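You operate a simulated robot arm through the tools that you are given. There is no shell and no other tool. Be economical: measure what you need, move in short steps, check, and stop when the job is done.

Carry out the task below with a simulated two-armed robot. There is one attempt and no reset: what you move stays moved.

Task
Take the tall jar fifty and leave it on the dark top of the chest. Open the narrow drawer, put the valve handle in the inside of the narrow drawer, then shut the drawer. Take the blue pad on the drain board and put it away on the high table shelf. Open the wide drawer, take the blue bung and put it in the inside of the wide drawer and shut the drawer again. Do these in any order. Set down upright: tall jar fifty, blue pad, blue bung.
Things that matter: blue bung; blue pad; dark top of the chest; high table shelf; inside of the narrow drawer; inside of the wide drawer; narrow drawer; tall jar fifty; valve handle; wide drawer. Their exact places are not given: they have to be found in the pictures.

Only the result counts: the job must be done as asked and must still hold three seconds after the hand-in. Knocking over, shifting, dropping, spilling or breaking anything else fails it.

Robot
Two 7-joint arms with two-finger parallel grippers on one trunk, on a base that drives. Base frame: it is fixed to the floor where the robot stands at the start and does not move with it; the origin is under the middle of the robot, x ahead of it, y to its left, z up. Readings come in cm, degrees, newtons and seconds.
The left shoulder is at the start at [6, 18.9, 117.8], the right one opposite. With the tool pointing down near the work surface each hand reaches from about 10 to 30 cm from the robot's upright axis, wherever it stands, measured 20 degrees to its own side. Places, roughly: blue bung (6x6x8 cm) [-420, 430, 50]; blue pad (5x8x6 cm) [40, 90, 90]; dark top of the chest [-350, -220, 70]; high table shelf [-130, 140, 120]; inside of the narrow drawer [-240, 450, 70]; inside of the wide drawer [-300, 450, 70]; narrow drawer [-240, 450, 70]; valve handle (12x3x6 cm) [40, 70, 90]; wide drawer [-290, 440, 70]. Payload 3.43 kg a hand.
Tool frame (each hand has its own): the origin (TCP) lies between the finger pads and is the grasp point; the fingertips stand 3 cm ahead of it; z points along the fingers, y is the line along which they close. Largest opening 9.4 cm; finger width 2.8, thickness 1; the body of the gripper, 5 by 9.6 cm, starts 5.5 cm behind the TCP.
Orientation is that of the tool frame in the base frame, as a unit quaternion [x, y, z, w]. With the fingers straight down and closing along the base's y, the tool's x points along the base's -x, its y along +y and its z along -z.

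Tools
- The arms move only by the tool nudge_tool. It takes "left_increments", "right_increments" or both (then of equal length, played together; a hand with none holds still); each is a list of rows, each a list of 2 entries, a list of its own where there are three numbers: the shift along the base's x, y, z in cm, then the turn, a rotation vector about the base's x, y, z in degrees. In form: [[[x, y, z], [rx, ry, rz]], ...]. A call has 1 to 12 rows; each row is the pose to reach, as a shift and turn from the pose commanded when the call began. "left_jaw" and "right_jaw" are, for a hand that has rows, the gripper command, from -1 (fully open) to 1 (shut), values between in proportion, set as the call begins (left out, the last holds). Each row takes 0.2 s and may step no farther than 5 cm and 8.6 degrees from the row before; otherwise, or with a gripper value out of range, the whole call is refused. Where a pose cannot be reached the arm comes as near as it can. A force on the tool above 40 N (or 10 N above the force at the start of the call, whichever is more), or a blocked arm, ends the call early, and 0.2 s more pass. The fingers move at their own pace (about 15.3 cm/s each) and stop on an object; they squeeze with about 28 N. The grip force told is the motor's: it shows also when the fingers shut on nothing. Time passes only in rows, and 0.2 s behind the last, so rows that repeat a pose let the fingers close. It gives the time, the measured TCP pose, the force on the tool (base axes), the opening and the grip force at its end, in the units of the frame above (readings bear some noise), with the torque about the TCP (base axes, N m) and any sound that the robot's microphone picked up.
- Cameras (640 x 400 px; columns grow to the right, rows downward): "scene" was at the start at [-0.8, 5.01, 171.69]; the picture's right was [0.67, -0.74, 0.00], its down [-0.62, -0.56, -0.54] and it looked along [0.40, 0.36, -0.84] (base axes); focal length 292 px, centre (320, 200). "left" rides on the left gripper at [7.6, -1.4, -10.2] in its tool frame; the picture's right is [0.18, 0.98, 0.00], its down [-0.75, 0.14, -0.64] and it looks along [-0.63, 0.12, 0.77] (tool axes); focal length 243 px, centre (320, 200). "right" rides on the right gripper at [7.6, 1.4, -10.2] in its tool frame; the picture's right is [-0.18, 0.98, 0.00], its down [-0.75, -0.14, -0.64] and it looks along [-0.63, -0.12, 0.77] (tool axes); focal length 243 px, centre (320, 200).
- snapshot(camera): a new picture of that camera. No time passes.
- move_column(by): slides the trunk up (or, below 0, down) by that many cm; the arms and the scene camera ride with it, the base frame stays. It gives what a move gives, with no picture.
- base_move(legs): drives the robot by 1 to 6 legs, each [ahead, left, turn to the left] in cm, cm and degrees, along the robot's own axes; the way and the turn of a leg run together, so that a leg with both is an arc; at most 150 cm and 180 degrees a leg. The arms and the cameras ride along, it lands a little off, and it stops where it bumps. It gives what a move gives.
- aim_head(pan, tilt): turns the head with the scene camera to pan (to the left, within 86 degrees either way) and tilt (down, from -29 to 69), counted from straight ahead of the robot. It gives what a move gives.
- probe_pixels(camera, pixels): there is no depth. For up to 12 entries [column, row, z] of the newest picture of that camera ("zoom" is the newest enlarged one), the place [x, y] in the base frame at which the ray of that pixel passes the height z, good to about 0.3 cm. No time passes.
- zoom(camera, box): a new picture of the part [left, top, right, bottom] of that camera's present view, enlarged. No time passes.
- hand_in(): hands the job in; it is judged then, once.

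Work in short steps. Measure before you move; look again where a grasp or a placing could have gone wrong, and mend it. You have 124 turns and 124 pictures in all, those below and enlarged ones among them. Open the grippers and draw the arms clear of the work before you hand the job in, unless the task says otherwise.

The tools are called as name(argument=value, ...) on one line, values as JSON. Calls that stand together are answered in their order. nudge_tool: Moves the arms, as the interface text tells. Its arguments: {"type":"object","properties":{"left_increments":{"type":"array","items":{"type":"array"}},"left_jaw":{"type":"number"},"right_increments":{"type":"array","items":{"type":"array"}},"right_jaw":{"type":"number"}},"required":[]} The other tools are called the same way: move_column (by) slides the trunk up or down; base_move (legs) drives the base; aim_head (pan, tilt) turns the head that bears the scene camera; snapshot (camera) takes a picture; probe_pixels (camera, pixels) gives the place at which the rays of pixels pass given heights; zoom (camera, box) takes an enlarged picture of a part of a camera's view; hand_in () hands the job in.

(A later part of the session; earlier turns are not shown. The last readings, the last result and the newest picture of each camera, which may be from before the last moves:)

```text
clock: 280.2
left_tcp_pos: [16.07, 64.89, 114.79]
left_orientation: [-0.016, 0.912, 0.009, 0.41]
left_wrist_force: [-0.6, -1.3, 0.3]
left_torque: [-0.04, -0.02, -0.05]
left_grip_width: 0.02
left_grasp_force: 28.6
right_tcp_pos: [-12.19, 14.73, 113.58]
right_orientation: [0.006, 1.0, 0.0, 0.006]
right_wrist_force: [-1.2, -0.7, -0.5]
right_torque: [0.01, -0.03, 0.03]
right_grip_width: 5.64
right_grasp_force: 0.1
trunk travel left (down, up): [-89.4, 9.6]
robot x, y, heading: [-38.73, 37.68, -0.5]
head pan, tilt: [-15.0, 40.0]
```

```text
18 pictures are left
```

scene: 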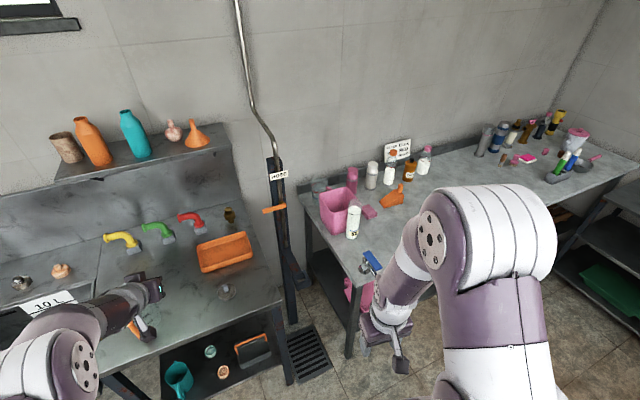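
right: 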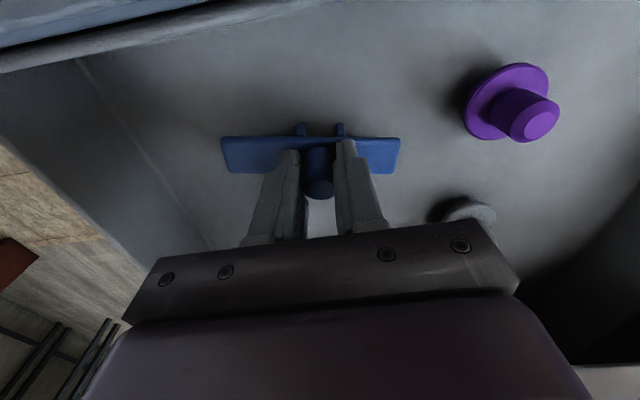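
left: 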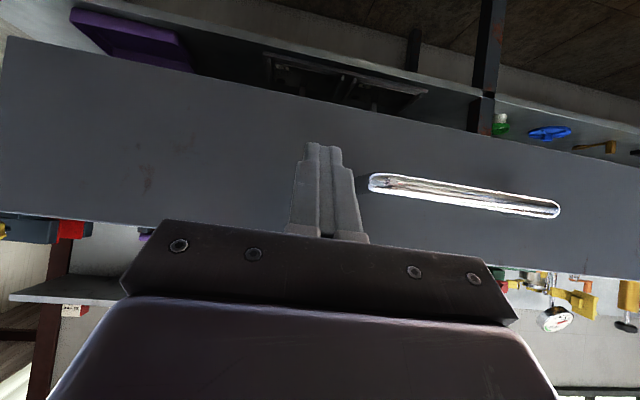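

Jar "50" stands at (353,222), base (352,238), just in front of the pink bin. Zooming and probing.

zoom(camera="scene", box=[300, 160, 420, 290])

probe_pixels(camera="scene", pixels=[[352, 238, 80], [352, 238, 85], [353, 208, 95], [353, 208, 100], [340, 265, 85], [420, 300, 85], [305, 195, 85]])

```text
3.08 times, centred on (360, 225) of scene
```

zoom: 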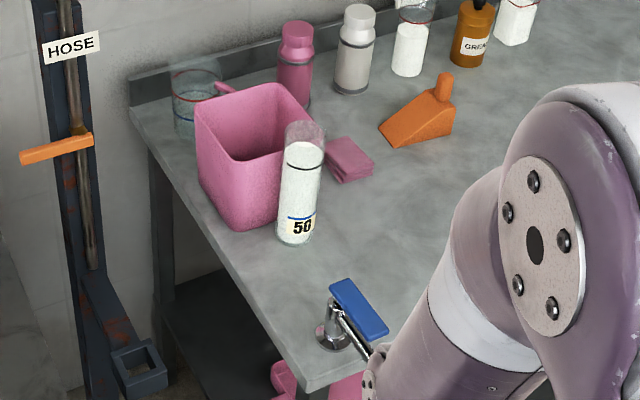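

```text
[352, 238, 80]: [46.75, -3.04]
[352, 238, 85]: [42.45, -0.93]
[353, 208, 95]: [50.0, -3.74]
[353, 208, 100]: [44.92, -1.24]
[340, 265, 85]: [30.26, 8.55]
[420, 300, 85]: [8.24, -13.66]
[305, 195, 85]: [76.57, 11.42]
```

Jar base sits at z=80 (all rays agree): axis ≈(48.5,-4.2), top ≈z 96, dia ≈5. Probing the bin's corners to choose finger directions.

probe_pixels(camera="zoom", pixels=[[240, 230, 80], [205, 180, 80], [280, 243, 80], [312, 243, 80], [297, 248, 80], [305, 390, 80], [130, 110, 80], [335, 170, 80], [345, 183, 80], [287, 128, 97], [325, 128, 97], [306, 122, 97]])

zoom(camera="right", box=[200, 100, 440, 250])

```text
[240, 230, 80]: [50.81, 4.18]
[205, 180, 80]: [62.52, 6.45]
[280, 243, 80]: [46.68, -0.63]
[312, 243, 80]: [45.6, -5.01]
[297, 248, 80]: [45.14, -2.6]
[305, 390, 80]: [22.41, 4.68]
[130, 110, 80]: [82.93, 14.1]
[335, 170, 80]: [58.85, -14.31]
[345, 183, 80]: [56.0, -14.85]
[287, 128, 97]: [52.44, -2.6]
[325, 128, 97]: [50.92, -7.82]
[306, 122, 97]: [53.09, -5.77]
```

```text
2.67 times, centred on (320, 175) of right
```

zoom: 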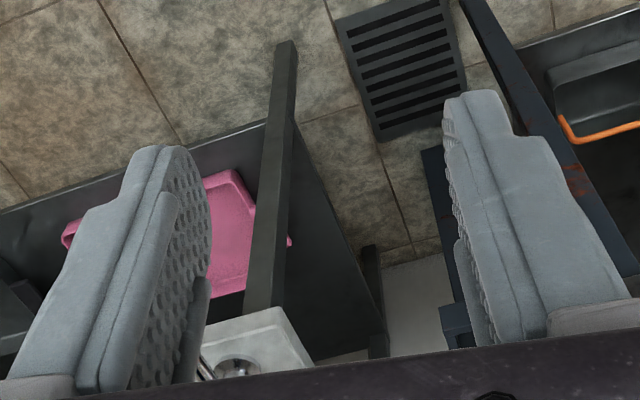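

Jar ≈ axis (47.5,-3.6), top ≈z 101, with the bin just behind it in x, so I grip along y near the top. First I tuck the left arm (the hose pole is ahead).

nudge_tool(left_increments=[[[-4, 1.5, 1], [0, 4, 0]], [[-8, 3, 2], [0, 8, 0]], [[-12, 4.5, 3], [0, 16, 0]], [[-16, 6, 4], [0, 24, 0]], [[-20, 7, 4], [0, 32, 0]], [[-24, 8, 4], [0, 38, 0]], [[-27, 8, 4], [0, 44, 0]], [[-29, 8, 4], [0, 48, 0]], [[-29, 8, 4], [0, 48, 0]]])

nudge_tool(right_increments=[[[0, -2, 2], [0, 0, 0]], [[0, -4, 4], [0, 0, 0]]], right_jaw=-1)

```text
clock: 282.2
left_tcp_pos: [-13.13, 72.84, 118.87]
left_orientation: [-0.011, 1.0, 0.015, 0.004]
left_wrist_force: [0.1, 0.4, 0.2]
left_torque: [-0.02, -0.04, -0.02]
left_grip_width: 0.0
left_grasp_force: 27.9
right_tcp_pos: [-12.07, 14.76, 113.77]
right_orientation: [0.006, 1.0, 0.0, 0.007]
right_wrist_force: [-0.3, 0.4, -0.1]
right_torque: [-0.02, -0.02, 0.0]
right_grip_width: 5.64
right_grasp_force: 0.0
trunk travel left (down, up): [-89.4, 9.6]
robot x, y, heading: [-38.45, 37.59, -0.8]
head pan, tilt: [-15.0, 40.0]
```

```text
clock: 282.8
left_tcp_pos: [-13.17, 72.83, 118.96]
left_orientation: [-0.01, 1.0, 0.014, 0.004]
left_wrist_force: [0.3, -0.2, -0.4]
left_torque: [-0.01, -0.02, 0.02]
left_grip_width: 0.0
left_grasp_force: 27.5
right_tcp_pos: [-12.48, 10.97, 117.73]
right_orientation: [0.005, 1.0, 0.0, 0.006]
right_wrist_force: [-0.1, -0.5, 0.1]
right_torque: [0.02, -0.01, 0.01]
right_grip_width: 9.37
right_grasp_force: 0.0
trunk travel left (down, up): [-89.4, 9.6]
robot x, y, heading: [-38.32, 37.31, -0.9]
head pan, tilt: [-15.0, 40.0]
```

Left arm tucked tool-down. Driving right 27 and ahead 32 to come before the jar.

base_move(legs=[[0, -27, 0], [32, 0, 0]])

snapshot(camera="right")

```text
clock: 286.4
left_tcp_pos: [19.15, 45.95, 118.9]
left_orientation: [-0.004, 1.0, 0.015, 0.004]
left_wrist_force: [-0.2, 0.0, -0.8]
left_torque: [0.0, 0.0, 0.02]
left_grip_width: 0.0
left_grasp_force: 27.9
right_tcp_pos: [19.19, -15.83, 117.72]
right_orientation: [0.011, 1.0, 0.0, 0.006]
right_wrist_force: [-0.1, 0.0, -0.1]
right_torque: [0.01, 0.0, 0.0]
right_grip_width: 9.41
right_grasp_force: 0.2
trunk travel left (down, up): [-89.4, 9.6]
robot x, y, heading: [-6.65, 10.6, -1.1]
head pan, tilt: [-15.0, 40.0]
```

```text
15 pictures are left
```

right: 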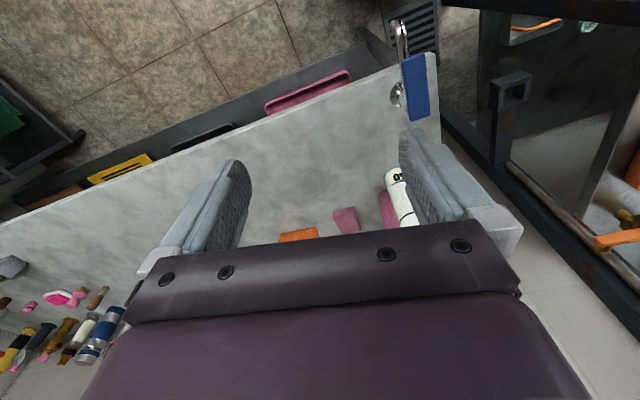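

Jar base at (393,172). Probing it, then moving the right hand over the jar at z≈118.

probe_pixels(camera="right", pixels=[[393, 169, 80], [384, 172, 80], [402, 171, 80]])

nudge_tool(right_increments=[[[4.3, 1.8, 0], [0, 0, 0]], [[8.6, 3.6, 0], [0, 0, 0]], [[12.9, 5.4, 0], [0, 0, 0]], [[17, 7.2, 0], [0, 0, 0]], [[21, 9, 0], [0, 0, 0]], [[25, 11, 0], [0, 0, 0]], [[25, 11, 0], [0, 0, 0]]])

snapshot(camera="right")

```text
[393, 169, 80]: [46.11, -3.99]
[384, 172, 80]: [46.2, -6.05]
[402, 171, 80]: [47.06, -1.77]
```

```text
clock: 288.0
left_tcp_pos: [19.23, 45.94, 118.95]
left_orientation: [-0.005, 1.0, 0.015, 0.004]
left_wrist_force: [0.7, -0.4, 0.6]
left_torque: [-0.03, 0.03, -0.02]
left_grip_width: 0.0
left_grasp_force: 27.5
right_tcp_pos: [44.33, -5.02, 117.71]
right_orientation: [0.012, 1.0, 0.0, 0.006]
right_wrist_force: [-0.6, -0.1, -0.3]
right_torque: [0.03, 0.02, 0.0]
right_grip_width: 9.39
right_grasp_force: 0.1
trunk travel left (down, up): [-89.4, 9.6]
robot x, y, heading: [-6.47, 11.15, -1.3]
head pan, tilt: [-15.0, 40.0]
```

```text
14 pictures are left
```

right: 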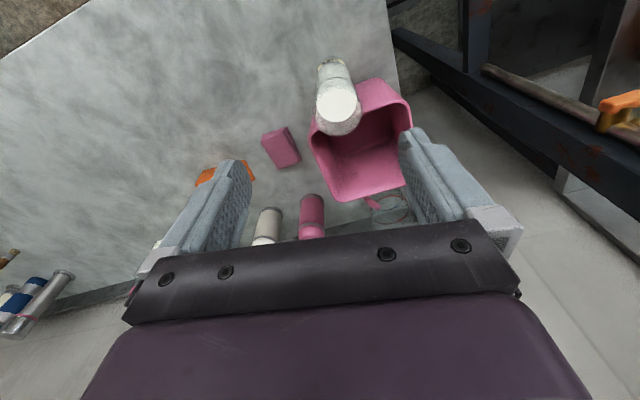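

Probing base and rim positions.

probe_pixels(camera="right", pixels=[[331, 57, 80], [319, 64, 80], [346, 64, 80], [339, 115, 101], [317, 112, 101], [362, 112, 101], [339, 135, 101], [312, 130, 93], [330, 199, 93]])

zoom(camera="right", box=[280, 40, 430, 210])

```text
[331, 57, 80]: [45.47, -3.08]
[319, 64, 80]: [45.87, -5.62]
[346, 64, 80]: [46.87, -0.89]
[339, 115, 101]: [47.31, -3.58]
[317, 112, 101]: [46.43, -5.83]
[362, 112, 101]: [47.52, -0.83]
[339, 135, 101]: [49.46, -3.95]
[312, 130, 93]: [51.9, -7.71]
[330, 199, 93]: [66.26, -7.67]
```

```text
2.35 times, centred on (355, 125) of right
```

zoom: 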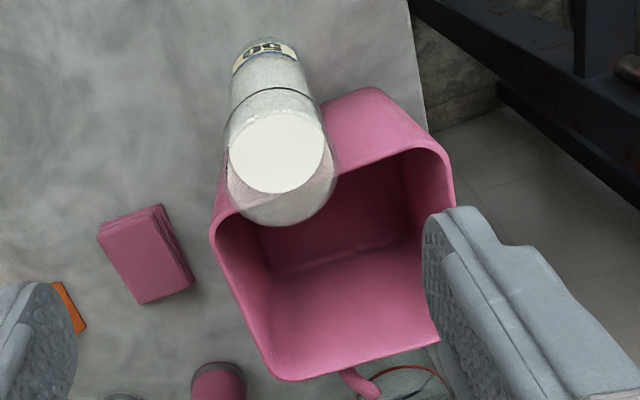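

Jar axis ≈(47.6,-3.5), dia ≈5.1, top ≈z 101. Centring above, then descending to TCP z 99 (tips 96, above the bin rim).

nudge_tool(right_increments=[[[1.7, 0.8, 0], [0, 0, 0]], [[3.3, 1.5, 0], [0, 0, 0]], [[3.3, 1.5, -4.5], [0, 0, 0]], [[3.3, 1.5, -9], [0, 0, 0]], [[3.3, 1.5, -10], [0, 0, 0]], [[3.3, 1.5, -10], [0, 0, 0]]], right_jaw=-0.75)

snapshot(camera="right")

```text
clock: 289.4
left_tcp_pos: [19.32, 46.01, 118.92]
left_orientation: [-0.004, 1.0, 0.015, 0.005]
left_wrist_force: [-0.1, 0.0, 0.2]
left_torque: [0.01, 0.0, 0.0]
left_grip_width: 0.0
left_grasp_force: 27.9
right_tcp_pos: [47.46, -3.3, 107.54]
right_orientation: [0.011, 1.0, 0.0, 0.006]
right_wrist_force: [-0.4, 0.1, 0.0]
right_torque: [0.0, 0.01, -0.03]
right_grip_width: 8.23
right_grasp_force: 0.0
trunk travel left (down, up): [-89.4, 9.6]
robot x, y, heading: [-6.61, 10.9, -1.4]
head pan, tilt: [-15.0, 40.0]
```

```text
12 pictures are left
```

right: 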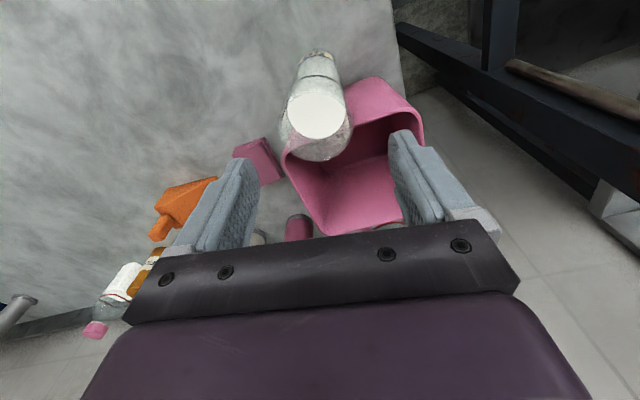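

Checking centring with rim points.

probe_pixels(camera="right", pixels=[[281, 138, 100.5], [352, 128, 100.5], [322, 160, 100.5], [284, 150, 93], [424, 130, 93], [284, 150, 95]])

```text
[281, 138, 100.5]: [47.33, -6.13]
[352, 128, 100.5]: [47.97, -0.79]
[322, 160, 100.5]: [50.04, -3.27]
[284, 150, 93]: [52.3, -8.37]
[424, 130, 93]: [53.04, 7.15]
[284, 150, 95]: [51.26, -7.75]
```

Centred within 0.2 cm. Descending to TCP z≈98.2 and closing.

nudge_tool(right_increments=[[[0.1, -0.1, -4], [0, 0, 0]], [[0.1, -0.1, -7.5], [0, 0, 0]], [[0.1, -0.1, -9.3], [0, 0, 0]], [[0.1, -0.1, -9.3], [0, 0, 0]]], right_jaw=-0.75)

nudge_tool(right_increments=[[[0, 0, 0], [0, 0, 0]], [[0, 0, 0], [0, 0, 0]], [[0, 0, 0], [0, 0, 0]]], right_jaw=1)

nudge_tool(right_increments=[[[0, 0, 2], [0, 0, 0]], [[0, 0, 4], [0, 0, 0]], [[0, 0, 4], [0, 0, 0]]])

snapshot(camera="right")

```text
clock: 290.4
left_tcp_pos: [19.2, 45.96, 118.96]
left_orientation: [-0.003, 1.0, 0.015, 0.005]
left_wrist_force: [-0.4, 0.6, -0.1]
left_torque: [0.02, -0.02, -0.03]
left_grip_width: 0.03
left_grasp_force: 27.9
right_tcp_pos: [47.52, -3.46, 98.58]
right_orientation: [0.011, 1.0, 0.0, 0.005]
right_wrist_force: [0.6, 0.4, -0.3]
right_torque: [0.0, 0.01, 0.02]
right_grip_width: 8.23
right_grasp_force: 0.1
trunk travel left (down, up): [-89.4, 9.6]
robot x, y, heading: [-6.63, 10.8, -1.2]
head pan, tilt: [-15.0, 40.0]
```

```text
clock: 291.2
left_tcp_pos: [19.25, 45.77, 118.87]
left_orientation: [-0.005, 1.0, 0.015, 0.004]
left_wrist_force: [-0.1, -0.6, 0.0]
left_torque: [-0.02, 0.03, -0.03]
left_grip_width: 0.01
left_grasp_force: 28.3
right_tcp_pos: [47.49, -3.5, 98.71]
right_orientation: [0.012, 1.0, 0.0, 0.006]
right_wrist_force: [-2.3, -1.8, -1.1]
right_torque: [-0.3, 0.1, 0.04]
right_grip_width: 5.72
right_grasp_force: 28.1
trunk travel left (down, up): [-89.4, 9.6]
robot x, y, heading: [-6.87, 10.73, -1.6]
head pan, tilt: [-15.0, 40.0]
```

```text
clock: 292.0
left_tcp_pos: [19.24, 45.97, 118.85]
left_orientation: [-0.004, 1.0, 0.014, 0.005]
left_wrist_force: [-0.9, 0.1, -0.7]
left_torque: [0.02, 0.0, -0.02]
left_grip_width: 0.03
left_grasp_force: 27.9
right_tcp_pos: [47.44, -3.47, 102.64]
right_orientation: [0.011, 1.0, 0.0, 0.005]
right_wrist_force: [-7.8, -1.6, -4.8]
right_torque: [-0.08, 0.55, 0.02]
right_grip_width: 5.73
right_grasp_force: 27.6
trunk travel left (down, up): [-89.4, 9.6]
robot x, y, heading: [-6.88, 10.77, -1.4]
head pan, tilt: [-15.0, 40.0]
```

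```text
11 pictures are left
```

right: 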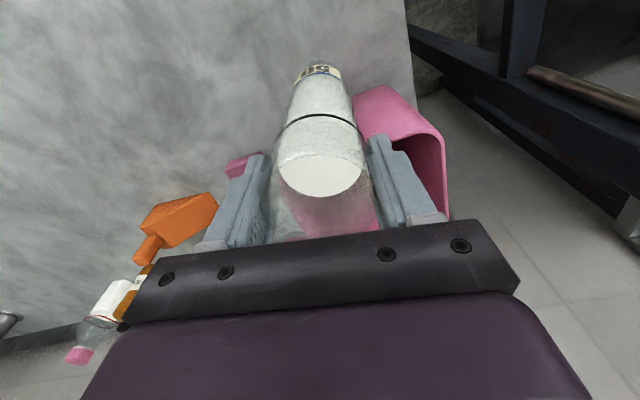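

Jar held (5.7 cm) and lifted 4 cm, but a sideways force of −8 N suggests light contact with the bin; I draw 3 cm toward the robot while lifting slowly and read the force.

nudge_tool(right_increments=[[[-1.5, 0, 0.3], [0, 0, 0]], [[-3, 0, 1], [0, 0, 0]], [[-3, 0, 3], [0, 0, 0]], [[-3, 0, 5], [0, 0, 0]], [[-3, 0, 5], [0, 0, 0]]])

snapshot(camera="scene")

```text
clock: 293.2
left_tcp_pos: [19.27, 45.79, 118.87]
left_orientation: [-0.004, 1.0, 0.015, 0.003]
left_wrist_force: [-0.7, -0.2, -0.3]
left_torque: [0.01, 0.02, -0.01]
left_grip_width: 0.01
left_grasp_force: 27.8
right_tcp_pos: [44.94, -3.51, 107.63]
right_orientation: [0.012, 1.0, -0.001, 0.005]
right_wrist_force: [1.0, -0.7, -4.2]
right_torque: [0.01, 0.0, -0.02]
right_grip_width: 5.7
right_grasp_force: 28.0
trunk travel left (down, up): [-89.4, 9.6]
robot x, y, heading: [-6.75, 10.83, -1.4]
head pan, tilt: [-15.0, 40.0]
```

```text
10 pictures are left
```

scene: 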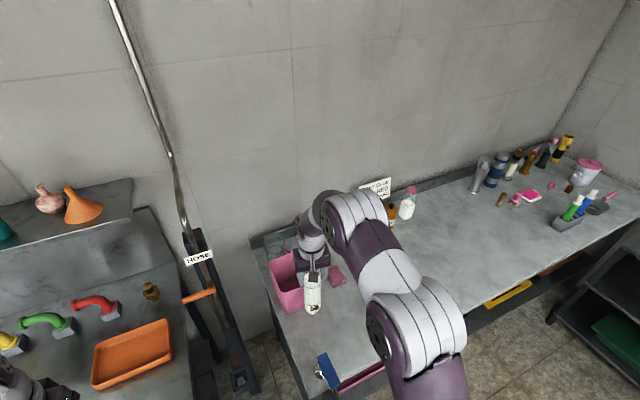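

Contact cleared. Raising the jar, retracting, backing off and turning to look toward the chest.

nudge_tool(right_increments=[[[0, 0, 4.5], [0, 0, 0]], [[0, 0, 9], [0, 0, 0]], [[0, 0, 12.5], [0, 0, 0]], [[-4.5, -1.5, 12.5], [0, 0, 0]], [[-9, -3, 12.5], [0, 0, 0]], [[-13.5, -4.5, 12.5], [0, 0, 0]], [[-18, -6, 12.5], [0, 0, 0]], [[-20, -8, 12.5], [0, 0, 0]]])

base_move(legs=[[-40, 0, 0], [0, 0, -140]])

aim_head(pan=0, tilt=25)

snapshot(camera="scene")

```text
clock: 295.0
left_tcp_pos: [19.17, 45.99, 118.84]
left_orientation: [-0.005, 1.0, 0.015, 0.005]
left_wrist_force: [0.7, -0.1, -0.1]
left_torque: [0.0, -0.01, 0.0]
left_grip_width: 0.01
left_grasp_force: 28.3
right_tcp_pos: [24.94, -11.5, 120.15]
right_orientation: [0.012, 1.0, 0.0, 0.006]
right_wrist_force: [0.0, 0.1, -5.1]
right_torque: [0.02, -0.01, 0.0]
right_grip_width: 5.7
right_grasp_force: 28.1
trunk travel left (down, up): [-89.4, 9.6]
robot x, y, heading: [-6.73, 10.84, -1.4]
head pan, tilt: [-15.0, 40.0]
```

```text
clock: 303.3
left_tcp_pos: [-44.22, -32.02, 118.98]
left_orientation: [0.937, 0.348, 0.002, 0.015]
left_wrist_force: [-0.6, -0.2, -0.6]
left_torque: [-0.01, -0.01, -0.01]
left_grip_width: 0.0
left_grasp_force: 27.9
right_tcp_pos: [-85.52, 8.22, 120.04]
right_orientation: [0.943, 0.333, -0.005, 0.001]
right_wrist_force: [0.1, -0.2, -5.6]
right_torque: [0.01, 0.01, -0.02]
right_grip_width: 5.71
right_grasp_force: 27.8
trunk travel left (down, up): [-89.4, 9.6]
robot x, y, heading: [-46.88, 11.73, -141.2]
head pan, tilt: [-15.0, 40.0]
```

```text
clock: 304.1
left_tcp_pos: [-44.22, -31.95, 118.88]
left_orientation: [0.937, 0.348, 0.001, 0.016]
left_wrist_force: [-0.6, 0.1, -0.2]
left_torque: [-0.04, 0.0, -0.01]
left_grip_width: 0.0
left_grasp_force: 28.0
right_tcp_pos: [-85.61, 8.22, 120.0]
right_orientation: [0.943, 0.333, -0.005, 0.002]
right_wrist_force: [0.3, 0.3, -4.7]
right_torque: [-0.04, -0.03, 0.0]
right_grip_width: 5.69
right_grasp_force: 27.9
trunk travel left (down, up): [-89.4, 9.6]
robot x, y, heading: [-47.46, 11.2, -141.0]
head pan, tilt: [0.0, 25.0]
```

```text
9 pictures are left
```

scene: 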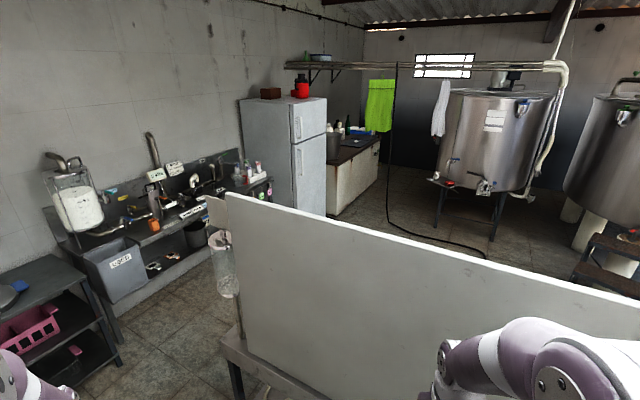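

The dark-topped chest is the white low cabinet at (352,160) beyond the fridge; a panel stands ahead, so I must pass to its left. Probing floor points for the route.

probe_pixels(camera="scene", pixels=[[180, 340, 0], [215, 268, 0], [120, 370, 0], [115, 320, 0], [232, 345, 70], [222, 197, 120], [225, 340, 75], [325, 215, 0], [350, 155, 70], [345, 200, 40], [240, 395, 20], [375, 160, 70]])

zoom(camera="scene", box=[300, 90, 420, 230])

```text
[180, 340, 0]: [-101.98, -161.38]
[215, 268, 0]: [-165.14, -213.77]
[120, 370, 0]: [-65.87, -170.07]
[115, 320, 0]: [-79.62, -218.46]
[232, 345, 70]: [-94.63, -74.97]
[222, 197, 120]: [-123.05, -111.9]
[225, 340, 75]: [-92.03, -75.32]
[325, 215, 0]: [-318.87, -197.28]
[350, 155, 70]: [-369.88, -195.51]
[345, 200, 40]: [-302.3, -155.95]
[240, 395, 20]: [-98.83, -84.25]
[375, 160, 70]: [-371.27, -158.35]
```

```text
2.86 times, centred on (360, 160) of scene
```

zoom: 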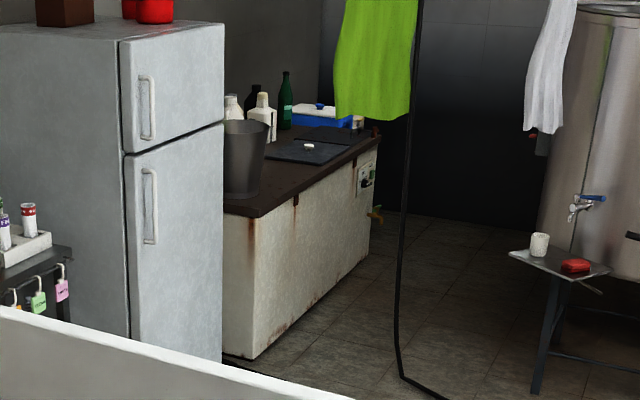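

Probing the chest's corners properly (free).

probe_pixels(camera="zoom", pixels=[[252, 358, 0], [372, 256, 0], [256, 216, 70], [378, 142, 70], [256, 216, 75], [378, 142, 75], [256, 216, 65], [240, 195, 70], [275, 190, 70], [310, 150, 70], [265, 150, 70], [345, 142, 70]])

```text
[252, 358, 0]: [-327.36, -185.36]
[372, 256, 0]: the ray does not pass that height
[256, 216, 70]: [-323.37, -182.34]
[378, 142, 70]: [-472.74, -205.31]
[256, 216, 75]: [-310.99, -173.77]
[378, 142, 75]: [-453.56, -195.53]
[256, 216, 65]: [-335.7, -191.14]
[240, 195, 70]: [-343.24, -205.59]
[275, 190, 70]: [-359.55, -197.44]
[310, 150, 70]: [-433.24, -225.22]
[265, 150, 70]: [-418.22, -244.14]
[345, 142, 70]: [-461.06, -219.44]
```

Chest top ≈z 69, front edge from (-326,-185) to (-475,-208); free spot right of the bucket ≈(-366,-203). Probing the hanging hose so I can route around it.

probe_pixels(camera="scene", pixels=[[388, 215, 0], [400, 227, 0], [440, 240, 0], [485, 255, 0], [390, 150, 60], [378, 130, 80], [340, 262, 0]])

```text
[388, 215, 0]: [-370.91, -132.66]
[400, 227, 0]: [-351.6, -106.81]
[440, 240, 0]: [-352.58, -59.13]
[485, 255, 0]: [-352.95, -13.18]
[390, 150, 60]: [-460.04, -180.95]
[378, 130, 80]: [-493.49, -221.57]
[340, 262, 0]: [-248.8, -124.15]
```

Route: south past the panel's end, then west, staying clear of the hose (vertical near (-371,-133)). Target spot on the chest near its front-left corner ≈(-336.5,-196). First legs now.

base_move(legs=[[0, 0, 54.4], [133, 0, 0]])

base_move(legs=[[0, 0, -81]])

snapshot(camera="scene")

```text
clock: 312.9
left_tcp_pos: [-3.64, -139.42, 118.94]
left_orientation: [0.677, 0.736, 0.007, 0.012]
left_wrist_force: [0.0, -0.1, -0.2]
left_torque: [0.01, -0.01, -0.03]
left_grip_width: 0.0
left_grasp_force: 27.8
right_tcp_pos: [-60.36, -149.33, 120.03]
right_orientation: [0.689, 0.725, -0.004, 0.004]
right_wrist_force: [0.3, 0.5, -4.8]
right_torque: [0.0, -0.03, 0.02]
right_grip_width: 5.7
right_grasp_force: 27.3
trunk travel left (down, up): [-89.4, 9.6]
robot x, y, heading: [-40.31, -116.22, -87.5]
head pan, tilt: [0.0, 25.0]
```

```text
clock: 316.7
left_tcp_pos: [-56.0, -156.92, 118.83]
left_orientation: [0.99, 0.141, -0.001, 0.015]
left_wrist_force: [0.2, -1.1, -0.2]
left_torque: [-0.02, 0.01, 0.02]
left_grip_width: 0.0
left_grasp_force: 27.3
right_tcp_pos: [-76.78, -103.32, 120.01]
right_orientation: [0.992, 0.126, -0.005, 0.0]
right_wrist_force: [-0.5, 0.7, -5.4]
right_torque: [0.04, -0.03, 0.04]
right_grip_width: 5.7
right_grasp_force: 28.3
trunk travel left (down, up): [-89.4, 9.6]
robot x, y, heading: [-40.24, -116.42, -165.8]
head pan, tilt: [0.0, 25.0]
```

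```text
7 pictures are left
```

scene: 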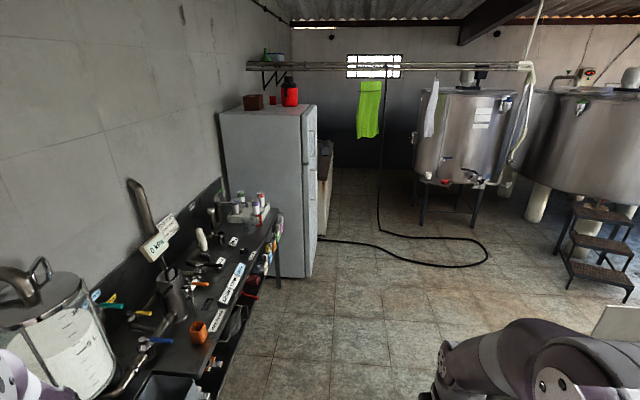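

The hose loops on the floor between here and the chest; probing its course and the fridge.

probe_pixels(camera="scene", pixels=[[320, 240, 0], [380, 250, 0], [440, 266, 0], [487, 250, 0], [420, 238, 0], [378, 222, 0], [310, 277, 0], [318, 236, 0], [325, 180, 69], [332, 150, 69], [378, 190, 30], [280, 270, 0]])

zoom(camera="scene", box=[290, 70, 430, 280])

```text
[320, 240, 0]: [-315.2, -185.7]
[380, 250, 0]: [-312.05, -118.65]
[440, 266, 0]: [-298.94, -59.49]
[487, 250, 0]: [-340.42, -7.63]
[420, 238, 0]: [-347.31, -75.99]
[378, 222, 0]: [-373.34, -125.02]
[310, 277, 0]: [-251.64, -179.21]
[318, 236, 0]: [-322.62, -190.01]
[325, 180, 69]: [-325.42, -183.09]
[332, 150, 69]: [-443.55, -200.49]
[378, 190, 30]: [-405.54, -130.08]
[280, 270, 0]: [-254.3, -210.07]
```

```text
1.90 times, centred on (360, 175) of scene
```

zoom: 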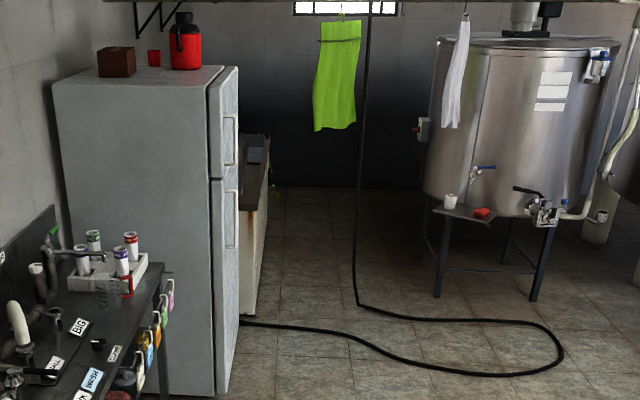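

Fridge front ≈y −183, chest corner (-326,-185). I'll stay east of the hose and place with the right arm reaching to its side: axis ≈(-286,-141), heading −70, target (-334,-193). Driving to a turning point first.

base_move(legs=[[100, 0, 0], [57, -31, 0], [0, 0, 95.8]])

```text
clock: 329.2
left_tcp_pos: [-157.45, -135.39, 118.91]
left_orientation: [0.554, 0.832, 0.01, 0.011]
left_wrist_force: [0.8, 0.1, 0.1]
left_torque: [-0.01, -0.02, 0.03]
left_grip_width: 0.0
left_grasp_force: 28.3
right_tcp_pos: [-208.35, -162.26, 119.93]
right_orientation: [0.568, 0.823, -0.002, 0.005]
right_wrist_force: [-0.1, 0.6, -5.8]
right_torque: [0.0, 0.04, 0.0]
right_grip_width: 5.72
right_grasp_force: 28.0
trunk travel left (down, up): [-89.4, 9.6]
robot x, y, heading: [-199.63, -124.52, -69.4]
head pan, tilt: [0.0, 25.0]
```

Sliding right to the placing position and looking right at the chest.

base_move(legs=[[-15, -86.7, 0]])

move_column(by=-8)

aim_head(pan=-62, tilt=45)

snapshot(camera="scene")

```text
clock: 331.7
left_tcp_pos: [-194.97, -142.21, 118.77]
left_orientation: [0.553, 0.833, 0.01, 0.01]
left_wrist_force: [0.3, 0.0, 0.7]
left_torque: [-0.03, 0.0, -0.02]
left_grip_width: 0.0
left_grasp_force: 27.8
right_tcp_pos: [-244.99, -169.11, 119.92]
right_orientation: [0.557, 0.831, 0.001, 0.004]
right_wrist_force: [6.9, 3.1, -1.5]
right_torque: [-0.41, 0.96, 0.15]
right_grip_width: 5.7
right_grasp_force: 27.6
trunk travel left (down, up): [-89.4, 9.6]
robot x, y, heading: [-237.44, -131.86, -69.3]
head pan, tilt: [0.0, 25.0]
stopped in leg 1: the force on the tool passed its limit (the readings are from after the stop); the commanded pose is now the measured one
```

```text
clock: 332.9
left_tcp_pos: [-195.08, -142.26, 110.75]
left_orientation: [0.552, 0.834, 0.009, 0.011]
left_wrist_force: [-0.5, -0.5, -0.1]
left_torque: [0.02, 0.03, -0.01]
left_grip_width: 0.0
left_grasp_force: 28.5
right_tcp_pos: [-245.17, -169.06, 111.98]
right_orientation: [0.557, 0.83, 0.001, 0.005]
right_wrist_force: [12.2, 7.5, -9.6]
right_torque: [-0.56, 1.14, 0.15]
right_grip_width: 5.71
right_grasp_force: 27.6
trunk travel left (down, up): [-81.4, 17.6]
robot x, y, heading: [-237.66, -131.45, -68.8]
head pan, tilt: [0.0, 25.0]
```

```text
clock: 334.2
left_tcp_pos: [-195.02, -142.3, 110.82]
left_orientation: [0.551, 0.834, 0.009, 0.012]
left_wrist_force: [-0.3, 1.2, 0.0]
left_torque: [-0.02, 0.01, -0.02]
left_grip_width: 0.01
left_grasp_force: 27.9
right_tcp_pos: [-245.02, -169.16, 111.95]
right_orientation: [0.557, 0.831, 0.0, 0.005]
right_wrist_force: [12.7, 9.1, -14.6]
right_torque: [-0.65, 1.06, 0.11]
right_grip_width: 5.73
right_grasp_force: 28.2
trunk travel left (down, up): [-81.4, 17.6]
robot x, y, heading: [-237.65, -131.64, -68.7]
head pan, tilt: [-62.0, 45.0]
```

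```text
5 pictures are left
```

scene: 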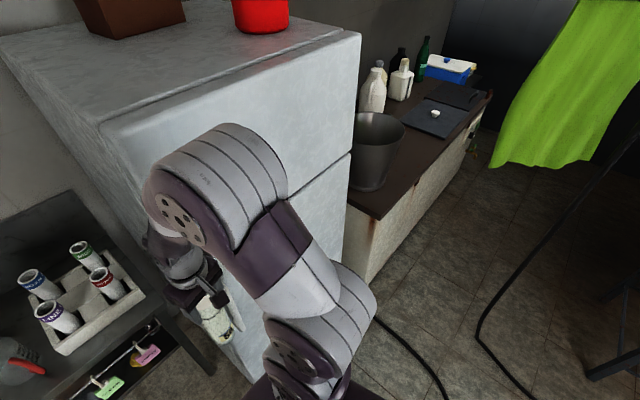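

The right wrist touched the fridge's front corner (contact 11 cm above TCP), jar itself clear. I move away, back north, then slide west with clearance.

base_move(legs=[[0, 5, 0], [-26, 0, 0], [-7, -43, 0]])

nudge_tool(right_increments=[[[-4.5, -1.3, 0], [0, 0, 0]], [[-9, -2.6, 0], [0, 0, 0]], [[-13.5, -3.9, 0], [0, 0, 0]], [[-18, -5.2, 0], [0, 0, 0]], [[-22.5, -6.5, 0], [0, 0, 0]], [[-27, -7.8, 0], [0, 0, 0]], [[-31.5, -9, 0], [0, 0, 0]], [[-36, -10.3, 0], [0, 0, 0]], [[-40.5, -11.5, 0], [0, 0, 0]], [[-40.5, -11.5, 0], [0, 0, 0]]])

snapshot(camera="scene")

```text
clock: 338.9
left_tcp_pos: [-243.16, -125.31, 110.88]
left_orientation: [0.548, 0.836, 0.01, 0.011]
left_wrist_force: [0.3, 0.6, -0.1]
left_torque: [0.02, 0.0, -0.03]
left_grip_width: 0.0
left_grasp_force: 27.9
right_tcp_pos: [-293.01, -152.48, 111.91]
right_orientation: [0.554, 0.832, 0.0, 0.005]
right_wrist_force: [-0.5, 0.4, -5.2]
right_torque: [0.01, 0.02, 0.0]
right_grip_width: 5.68
right_grasp_force: 28.3
trunk travel left (down, up): [-81.4, 17.6]
robot x, y, heading: [-285.77, -115.08, -68.5]
head pan, tilt: [-62.0, 45.0]
```

```text
clock: 341.1
left_tcp_pos: [-243.15, -125.33, 110.87]
left_orientation: [0.548, 0.836, 0.01, 0.013]
left_wrist_force: [0.4, 0.6, 0.1]
left_torque: [-0.02, 0.0, -0.01]
left_grip_width: 0.02
left_grasp_force: 27.6
right_tcp_pos: [-333.14, -164.01, 111.66]
right_orientation: [0.554, 0.833, 0.001, 0.006]
right_wrist_force: [0.8, -0.5, -5.5]
right_torque: [0.02, 0.03, -0.01]
right_grip_width: 5.68
right_grasp_force: 28.2
right hand out of reach, approached as far as the arm can: row 9, 10
trunk travel left (down, up): [-81.4, 17.6]
robot x, y, heading: [-285.53, -115.16, -68.4]
head pan, tilt: [-62.0, 45.0]
```

```text
4 pictures are left
```

scene: 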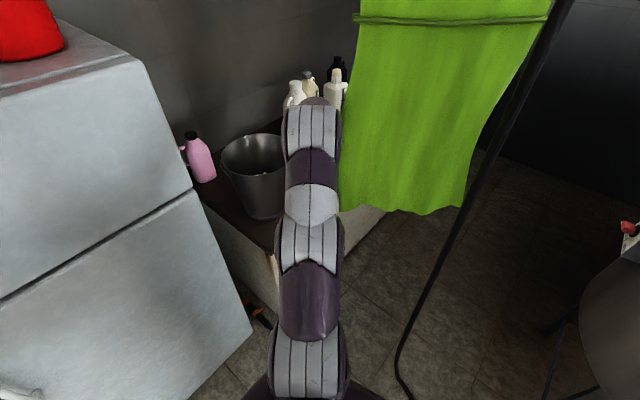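

Arm is at full reach; probing the chest top, bucket and corner from this view.

probe_pixels(camera="scene", pixels=[[265, 219, 69], [237, 200, 69], [283, 207, 69], [205, 182, 69], [272, 250, 69], [205, 200, 69], [240, 230, 69], [278, 310, 0], [385, 212, 69], [250, 335, 0]])

zoom(camera="scene", box=[170, 100, 360, 340])

```text
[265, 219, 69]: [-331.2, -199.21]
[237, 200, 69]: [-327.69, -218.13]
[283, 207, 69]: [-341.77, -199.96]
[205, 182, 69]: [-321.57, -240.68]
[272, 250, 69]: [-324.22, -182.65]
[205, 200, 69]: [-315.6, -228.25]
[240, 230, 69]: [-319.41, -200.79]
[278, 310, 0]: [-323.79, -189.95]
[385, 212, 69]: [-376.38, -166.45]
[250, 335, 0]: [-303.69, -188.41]
```

```text
1.67 times, centred on (265, 220) of scene
```

zoom: 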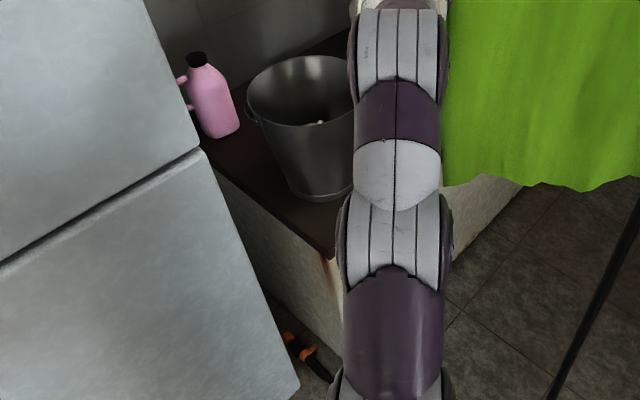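

The bucket sits near the corner, so I'll set the jar on the strip in front of it at ≈(-336,-189.5) (front edge ≈y −184). Driving the base so the extended hand arrives there.

base_move(legs=[[22.7, -12, 0]])

snapshot(camera="right")

```text
clock: 342.9
left_tcp_pos: [-246.4, -150.09, 110.81]
left_orientation: [0.55, 0.835, 0.01, 0.012]
left_wrist_force: [0.3, 0.6, 0.2]
left_torque: [-0.01, 0.01, 0.0]
left_grip_width: 0.0
left_grasp_force: 27.3
right_tcp_pos: [-336.63, -188.44, 111.67]
right_orientation: [0.555, 0.832, 0.0, 0.006]
right_wrist_force: [0.3, 4.4, -4.5]
right_torque: [0.25, 0.1, -0.1]
right_grip_width: 5.71
right_grasp_force: 28.3
trunk travel left (down, up): [-81.4, 17.6]
robot x, y, heading: [-289.02, -140.09, -68.6]
head pan, tilt: [-62.0, 45.0]
```

```text
2 pictures are left
```

right: 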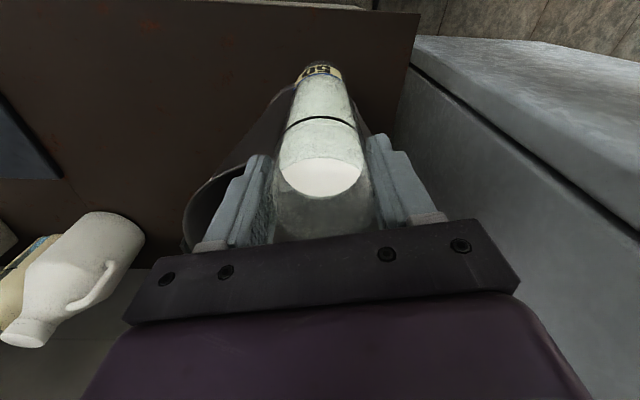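

Slight +y force: the jar lightly touches the bucket's rim. Probing the chest edge to see how far I can pull back.

probe_pixels(camera="right", pixels=[[300, 9, 69], [416, 14, 69], [200, 1, 69], [398, 110, 69], [190, 225, 90], [250, 120, 69]])

base_move(legs=[[-2.2, 0.8, 0]])

```text
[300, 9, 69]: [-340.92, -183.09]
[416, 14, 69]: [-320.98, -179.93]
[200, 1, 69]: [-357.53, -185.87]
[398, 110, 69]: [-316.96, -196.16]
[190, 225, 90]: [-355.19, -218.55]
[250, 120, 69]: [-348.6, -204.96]
```

```text
clock: 343.7
left_tcp_pos: [-246.45, -148.42, 110.84]
left_orientation: [0.551, 0.834, 0.011, 0.01]
left_wrist_force: [-0.4, 0.1, 0.9]
left_torque: [0.04, 0.05, 0.0]
left_grip_width: 0.01
left_grasp_force: 27.8
right_tcp_pos: [-336.61, -186.76, 111.37]
right_orientation: [0.557, 0.831, 0.002, 0.006]
right_wrist_force: [0.3, 2.2, -5.6]
right_torque: [0.25, 0.01, -0.03]
right_grip_width: 5.71
right_grasp_force: 28.0
trunk travel left (down, up): [-81.4, 17.6]
robot x, y, heading: [-288.73, -137.61, -68.9]
head pan, tilt: [-62.0, 45.0]
```

Front edge at y≈−182.6 here; bucket rim ≈y −191. I shift 3 cm west keeping ~4 cm depth, then lower by trunk 20 and read forces.

base_move(legs=[[-1.2, -3, 0]])

move_column(by=-18)

```text
clock: 344.6
left_tcp_pos: [-249.26, -147.97, 110.73]
left_orientation: [0.55, 0.835, 0.008, 0.01]
left_wrist_force: [1.0, -0.6, 0.6]
left_torque: [-0.05, 0.02, 0.0]
left_grip_width: 0.01
left_grasp_force: 28.0
right_tcp_pos: [-339.39, -186.21, 111.83]
right_orientation: [0.555, 0.832, -0.001, 0.005]
right_wrist_force: [1.0, 0.1, -4.9]
right_torque: [0.0, 0.07, 0.0]
right_grip_width: 5.69
right_grasp_force: 27.8
trunk travel left (down, up): [-81.4, 17.6]
robot x, y, heading: [-291.79, -137.62, -69.1]
head pan, tilt: [-62.0, 45.0]
```

```text
clock: 346.1
left_tcp_pos: [-249.54, -147.94, 94.89]
left_orientation: [0.552, 0.834, 0.01, 0.011]
left_wrist_force: [-0.1, -0.2, 0.3]
left_torque: [0.04, -0.05, -0.01]
left_grip_width: 0.0
left_grasp_force: 28.1
right_tcp_pos: [-340.05, -186.59, 97.01]
right_orientation: [0.556, 0.831, -0.013, 0.004]
right_wrist_force: [6.9, 7.7, 20.2]
right_torque: [-1.21, -0.33, 0.54]
right_grip_width: 5.71
right_grasp_force: 28.0
trunk travel left (down, up): [-65.6, 33.4]
robot x, y, heading: [-291.8, -137.5, -68.8]
head pan, tilt: [-62.0, 45.0]
stopped: the force on the tool passed its limit (the readings are from after the stop); the commanded pose is now the measured one
```

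The gripper body met the bucket's rim (contact ~5 cm ahead of TCP). Raising, then rotating the robot −9° to swing the jar west past the bucket, and tucking the left hand.

move_column(by=12)

nudge_tool(left_increments=[[[-0.5, 2.5, 2], [0, 0, 0]], [[-1, 5, 4], [0, 0, 0]], [[-1.5, 7, 6], [0, 0, 0]]])

base_move(legs=[[0, 0, -9.5]])

```text
clock: 347.6
left_tcp_pos: [-249.68, -148.07, 106.96]
left_orientation: [0.55, 0.835, 0.011, 0.012]
left_wrist_force: [0.7, 0.2, -0.7]
left_torque: [0.01, -0.01, -0.01]
left_grip_width: 0.0
left_grasp_force: 27.7
right_tcp_pos: [-340.11, -186.7, 108.59]
right_orientation: [0.557, 0.83, -0.009, 0.006]
right_wrist_force: [0.2, 1.8, -6.0]
right_torque: [0.17, 0.06, 0.0]
right_grip_width: 5.7
right_grasp_force: 27.6
trunk travel left (down, up): [-77.6, 21.4]
robot x, y, heading: [-292.02, -137.63, -68.3]
head pan, tilt: [-62.0, 45.0]
```

```text
clock: 348.4
left_tcp_pos: [-251.52, -140.92, 112.91]
left_orientation: [0.55, 0.835, 0.01, 0.012]
left_wrist_force: [-0.9, 0.4, -0.3]
left_torque: [-0.01, 0.0, -0.02]
left_grip_width: 0.01
left_grasp_force: 27.9
right_tcp_pos: [-340.17, -186.74, 108.64]
right_orientation: [0.557, 0.83, -0.01, 0.005]
right_wrist_force: [-0.7, 1.8, -6.0]
right_torque: [0.13, 0.06, 0.01]
right_grip_width: 5.69
right_grasp_force: 28.1
trunk travel left (down, up): [-77.6, 21.4]
robot x, y, heading: [-291.83, -137.44, -68.7]
head pan, tilt: [-62.0, 45.0]
```

```text
clock: 349.5
left_tcp_pos: [-252.45, -147.96, 112.92]
left_orientation: [0.619, 0.785, 0.009, 0.012]
left_wrist_force: [-0.2, 0.5, 0.6]
left_torque: [-0.01, -0.04, 0.03]
left_grip_width: 0.0
left_grasp_force: 28.1
right_tcp_pos: [-347.77, -177.92, 108.56]
right_orientation: [0.624, 0.781, -0.01, 0.005]
right_wrist_force: [0.4, -0.3, -5.5]
right_torque: [0.05, -0.04, -0.03]
right_grip_width: 5.68
right_grasp_force: 27.8
trunk travel left (down, up): [-77.6, 21.4]
robot x, y, heading: [-292.03, -137.58, -78.6]
head pan, tilt: [-62.0, 45.0]
```

Swung clear. Moving the base so the jar comes to ≈(-351.5,-189.8), 5 cm inside the front edge and past the bucket.

base_move(legs=[[10.9, -6, 0]])

move_column(by=-12)

```text
clock: 350.8
left_tcp_pos: [-256.1, -159.68, 112.97]
left_orientation: [0.62, 0.784, 0.009, 0.013]
left_wrist_force: [-0.5, -0.1, 0.2]
left_torque: [-0.03, 0.0, 0.0]
left_grip_width: 0.0
left_grasp_force: 27.9
right_tcp_pos: [-351.44, -189.68, 108.58]
right_orientation: [0.625, 0.78, -0.01, 0.004]
right_wrist_force: [-0.9, 0.4, -4.6]
right_torque: [0.03, 0.02, 0.01]
right_grip_width: 5.69
right_grasp_force: 28.3
trunk travel left (down, up): [-77.6, 21.4]
robot x, y, heading: [-295.38, -149.84, -78.7]
head pan, tilt: [-62.0, 45.0]
```

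```text
clock: 352.3
left_tcp_pos: [-256.02, -159.77, 100.92]
left_orientation: [0.619, 0.785, 0.009, 0.012]
left_wrist_force: [-0.6, 0.7, 0.5]
left_torque: [-0.01, -0.01, 0.0]
left_grip_width: 0.01
left_grasp_force: 28.2
right_tcp_pos: [-351.45, -189.71, 96.65]
right_orientation: [0.627, 0.779, -0.012, 0.005]
right_wrist_force: [-0.7, 0.8, -4.8]
right_torque: [0.0, 0.03, 0.03]
right_grip_width: 5.67
right_grasp_force: 28.1
trunk travel left (down, up): [-65.6, 33.4]
robot x, y, heading: [-295.55, -149.33, -78.5]
head pan, tilt: [-62.0, 45.0]
```

No contact. Lowering 7 more, then the last bit carefully.

move_column(by=-7)

move_column(by=-3)

```text
clock: 353.4
left_tcp_pos: [-255.91, -159.71, 93.89]
left_orientation: [0.62, 0.785, 0.008, 0.013]
left_wrist_force: [-0.5, -0.5, 0.4]
left_torque: [0.0, -0.01, -0.05]
left_grip_width: 0.0
left_grasp_force: 27.4
right_tcp_pos: [-351.43, -189.74, 89.75]
right_orientation: [0.626, 0.779, -0.012, 0.004]
right_wrist_force: [-2.2, -5.2, 11.9]
right_torque: [-0.43, 0.24, -0.01]
right_grip_width: 5.7
right_grasp_force: 28.0
trunk travel left (down, up): [-58.6, 40.4]
robot x, y, heading: [-295.42, -149.58, -78.5]
head pan, tilt: [-62.0, 45.0]
```

```text
clock: 353.9
left_tcp_pos: [-255.84, -159.68, 92.22]
left_orientation: [0.62, 0.784, 0.008, 0.012]
left_wrist_force: [0.4, 0.4, -0.6]
left_torque: [0.03, 0.0, 0.04]
left_grip_width: 0.0
left_grasp_force: 27.4
right_tcp_pos: [-351.24, -189.82, 88.53]
right_orientation: [0.626, 0.78, -0.017, 0.003]
right_wrist_force: [8.6, 3.2, 20.4]
right_torque: [0.96, -1.4, -0.15]
right_grip_width: 5.72
right_grasp_force: 28.0
trunk travel left (down, up): [-56.9, 42.1]
robot x, y, heading: [-295.67, -149.56, -78.4]
head pan, tilt: [-62.0, 45.0]
stopped: the force on the tool passed its limit (the readings are from after the stop); the commanded pose is now the measured one
```

The jar base is on the chest top (contact began at TCP ≈89.7) with the hand leaning ~2°. I ease up 1.1 cm and straighten the hand before releasing.

nudge_tool(right_increments=[[[0, 0, 0.9], [0, 0, 0]], [[0, 0, 1.3], [1.7, -0.95, 0]], [[0, 0, 1.3], [1.7, -0.95, 0]]])

```text
clock: 354.7
left_tcp_pos: [-255.92, -159.74, 92.26]
left_orientation: [0.62, 0.785, 0.007, 0.012]
left_wrist_force: [-0.4, 0.2, -0.1]
left_torque: [0.0, 0.01, -0.03]
left_grip_width: 0.0
left_grasp_force: 27.9
right_tcp_pos: [-350.23, -188.79, 88.51]
right_orientation: [0.626, 0.78, -0.001, -0.001]
right_wrist_force: [-5.9, -4.7, 24.0]
right_torque: [-0.03, 0.67, 0.11]
right_grip_width: 5.68
right_grasp_force: 27.7
right hand out of reach, approached as far as the arm can: row 1, 2, 3
trunk travel left (down, up): [-56.9, 42.1]
robot x, y, heading: [-295.86, -149.48, -78.5]
head pan, tilt: [-62.0, 45.0]
```

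Now vertical but still pressed; easing with the trunk up 0.8.

move_column(by=0.8)

```text
clock: 355.2
left_tcp_pos: [-255.97, -159.83, 92.97]
left_orientation: [0.62, 0.785, 0.009, 0.012]
left_wrist_force: [-0.2, -0.3, -0.2]
left_torque: [0.0, -0.01, -0.02]
left_grip_width: 0.01
left_grasp_force: 28.1
right_tcp_pos: [-350.13, -188.67, 88.71]
right_orientation: [0.626, 0.78, 0.005, 0.002]
right_wrist_force: [-0.8, -0.1, -4.7]
right_torque: [0.0, 0.03, -0.02]
right_grip_width: 5.7
right_grasp_force: 27.3
trunk travel left (down, up): [-57.7, 41.3]
robot x, y, heading: [-295.55, -149.6, -78.1]
head pan, tilt: [-62.0, 45.0]
```

Jar hangs just off the surface, vertical. Lowering 0.4, then opening.

move_column(by=-0.4)

nudge_tool(right_increments=[[[0, 0, 0], [0, 0, 0]], [[0, 0, 0], [0, 0, 0]], [[0, 0, 0], [0, 0, 0]]], right_jaw=-0.6)

zoom(camera="right", box=[120, 0, 520, 250])

```text
clock: 355.8
left_tcp_pos: [-256.1, -159.85, 92.62]
left_orientation: [0.619, 0.785, 0.008, 0.012]
left_wrist_force: [0.1, 0.0, 0.1]
left_torque: [-0.01, 0.01, -0.01]
left_grip_width: 0.02
left_grasp_force: 27.4
right_tcp_pos: [-350.26, -188.72, 88.6]
right_orientation: [0.626, 0.78, 0.003, 0.002]
right_wrist_force: [-0.2, 1.5, -1.8]
right_torque: [0.09, -0.05, 0.01]
right_grip_width: 5.68
right_grasp_force: 28.2
trunk travel left (down, up): [-57.3, 41.7]
robot x, y, heading: [-295.57, -149.5, -78.6]
head pan, tilt: [-62.0, 45.0]
```

```text
clock: 356.6
left_tcp_pos: [-255.99, -159.78, 92.62]
left_orientation: [0.619, 0.785, 0.009, 0.012]
left_wrist_force: [-0.5, 0.8, -0.3]
left_torque: [0.04, 0.02, 0.01]
left_grip_width: 0.01
left_grasp_force: 28.0
right_tcp_pos: [-350.4, -188.88, 88.59]
right_orientation: [0.626, 0.78, 0.003, 0.001]
right_wrist_force: [-0.1, -0.5, -0.6]
right_torque: [0.01, 0.0, 0.01]
right_grip_width: 7.54
right_grasp_force: 0.1
trunk travel left (down, up): [-57.3, 41.7]
robot x, y, heading: [-295.24, -149.48, -78.7]
head pan, tilt: [-62.0, 45.0]
```

```text
1.60 times, centred on (320, 125) of right
```

zoom: 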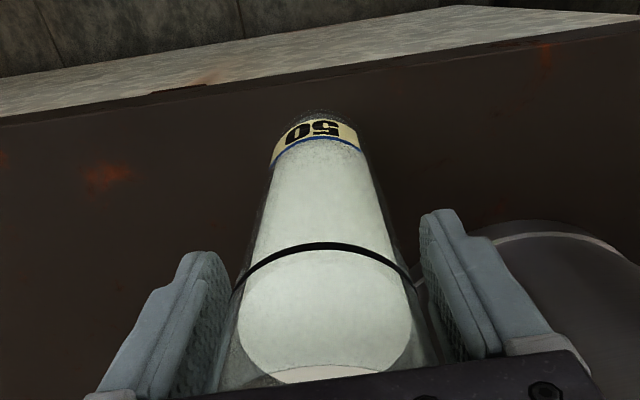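

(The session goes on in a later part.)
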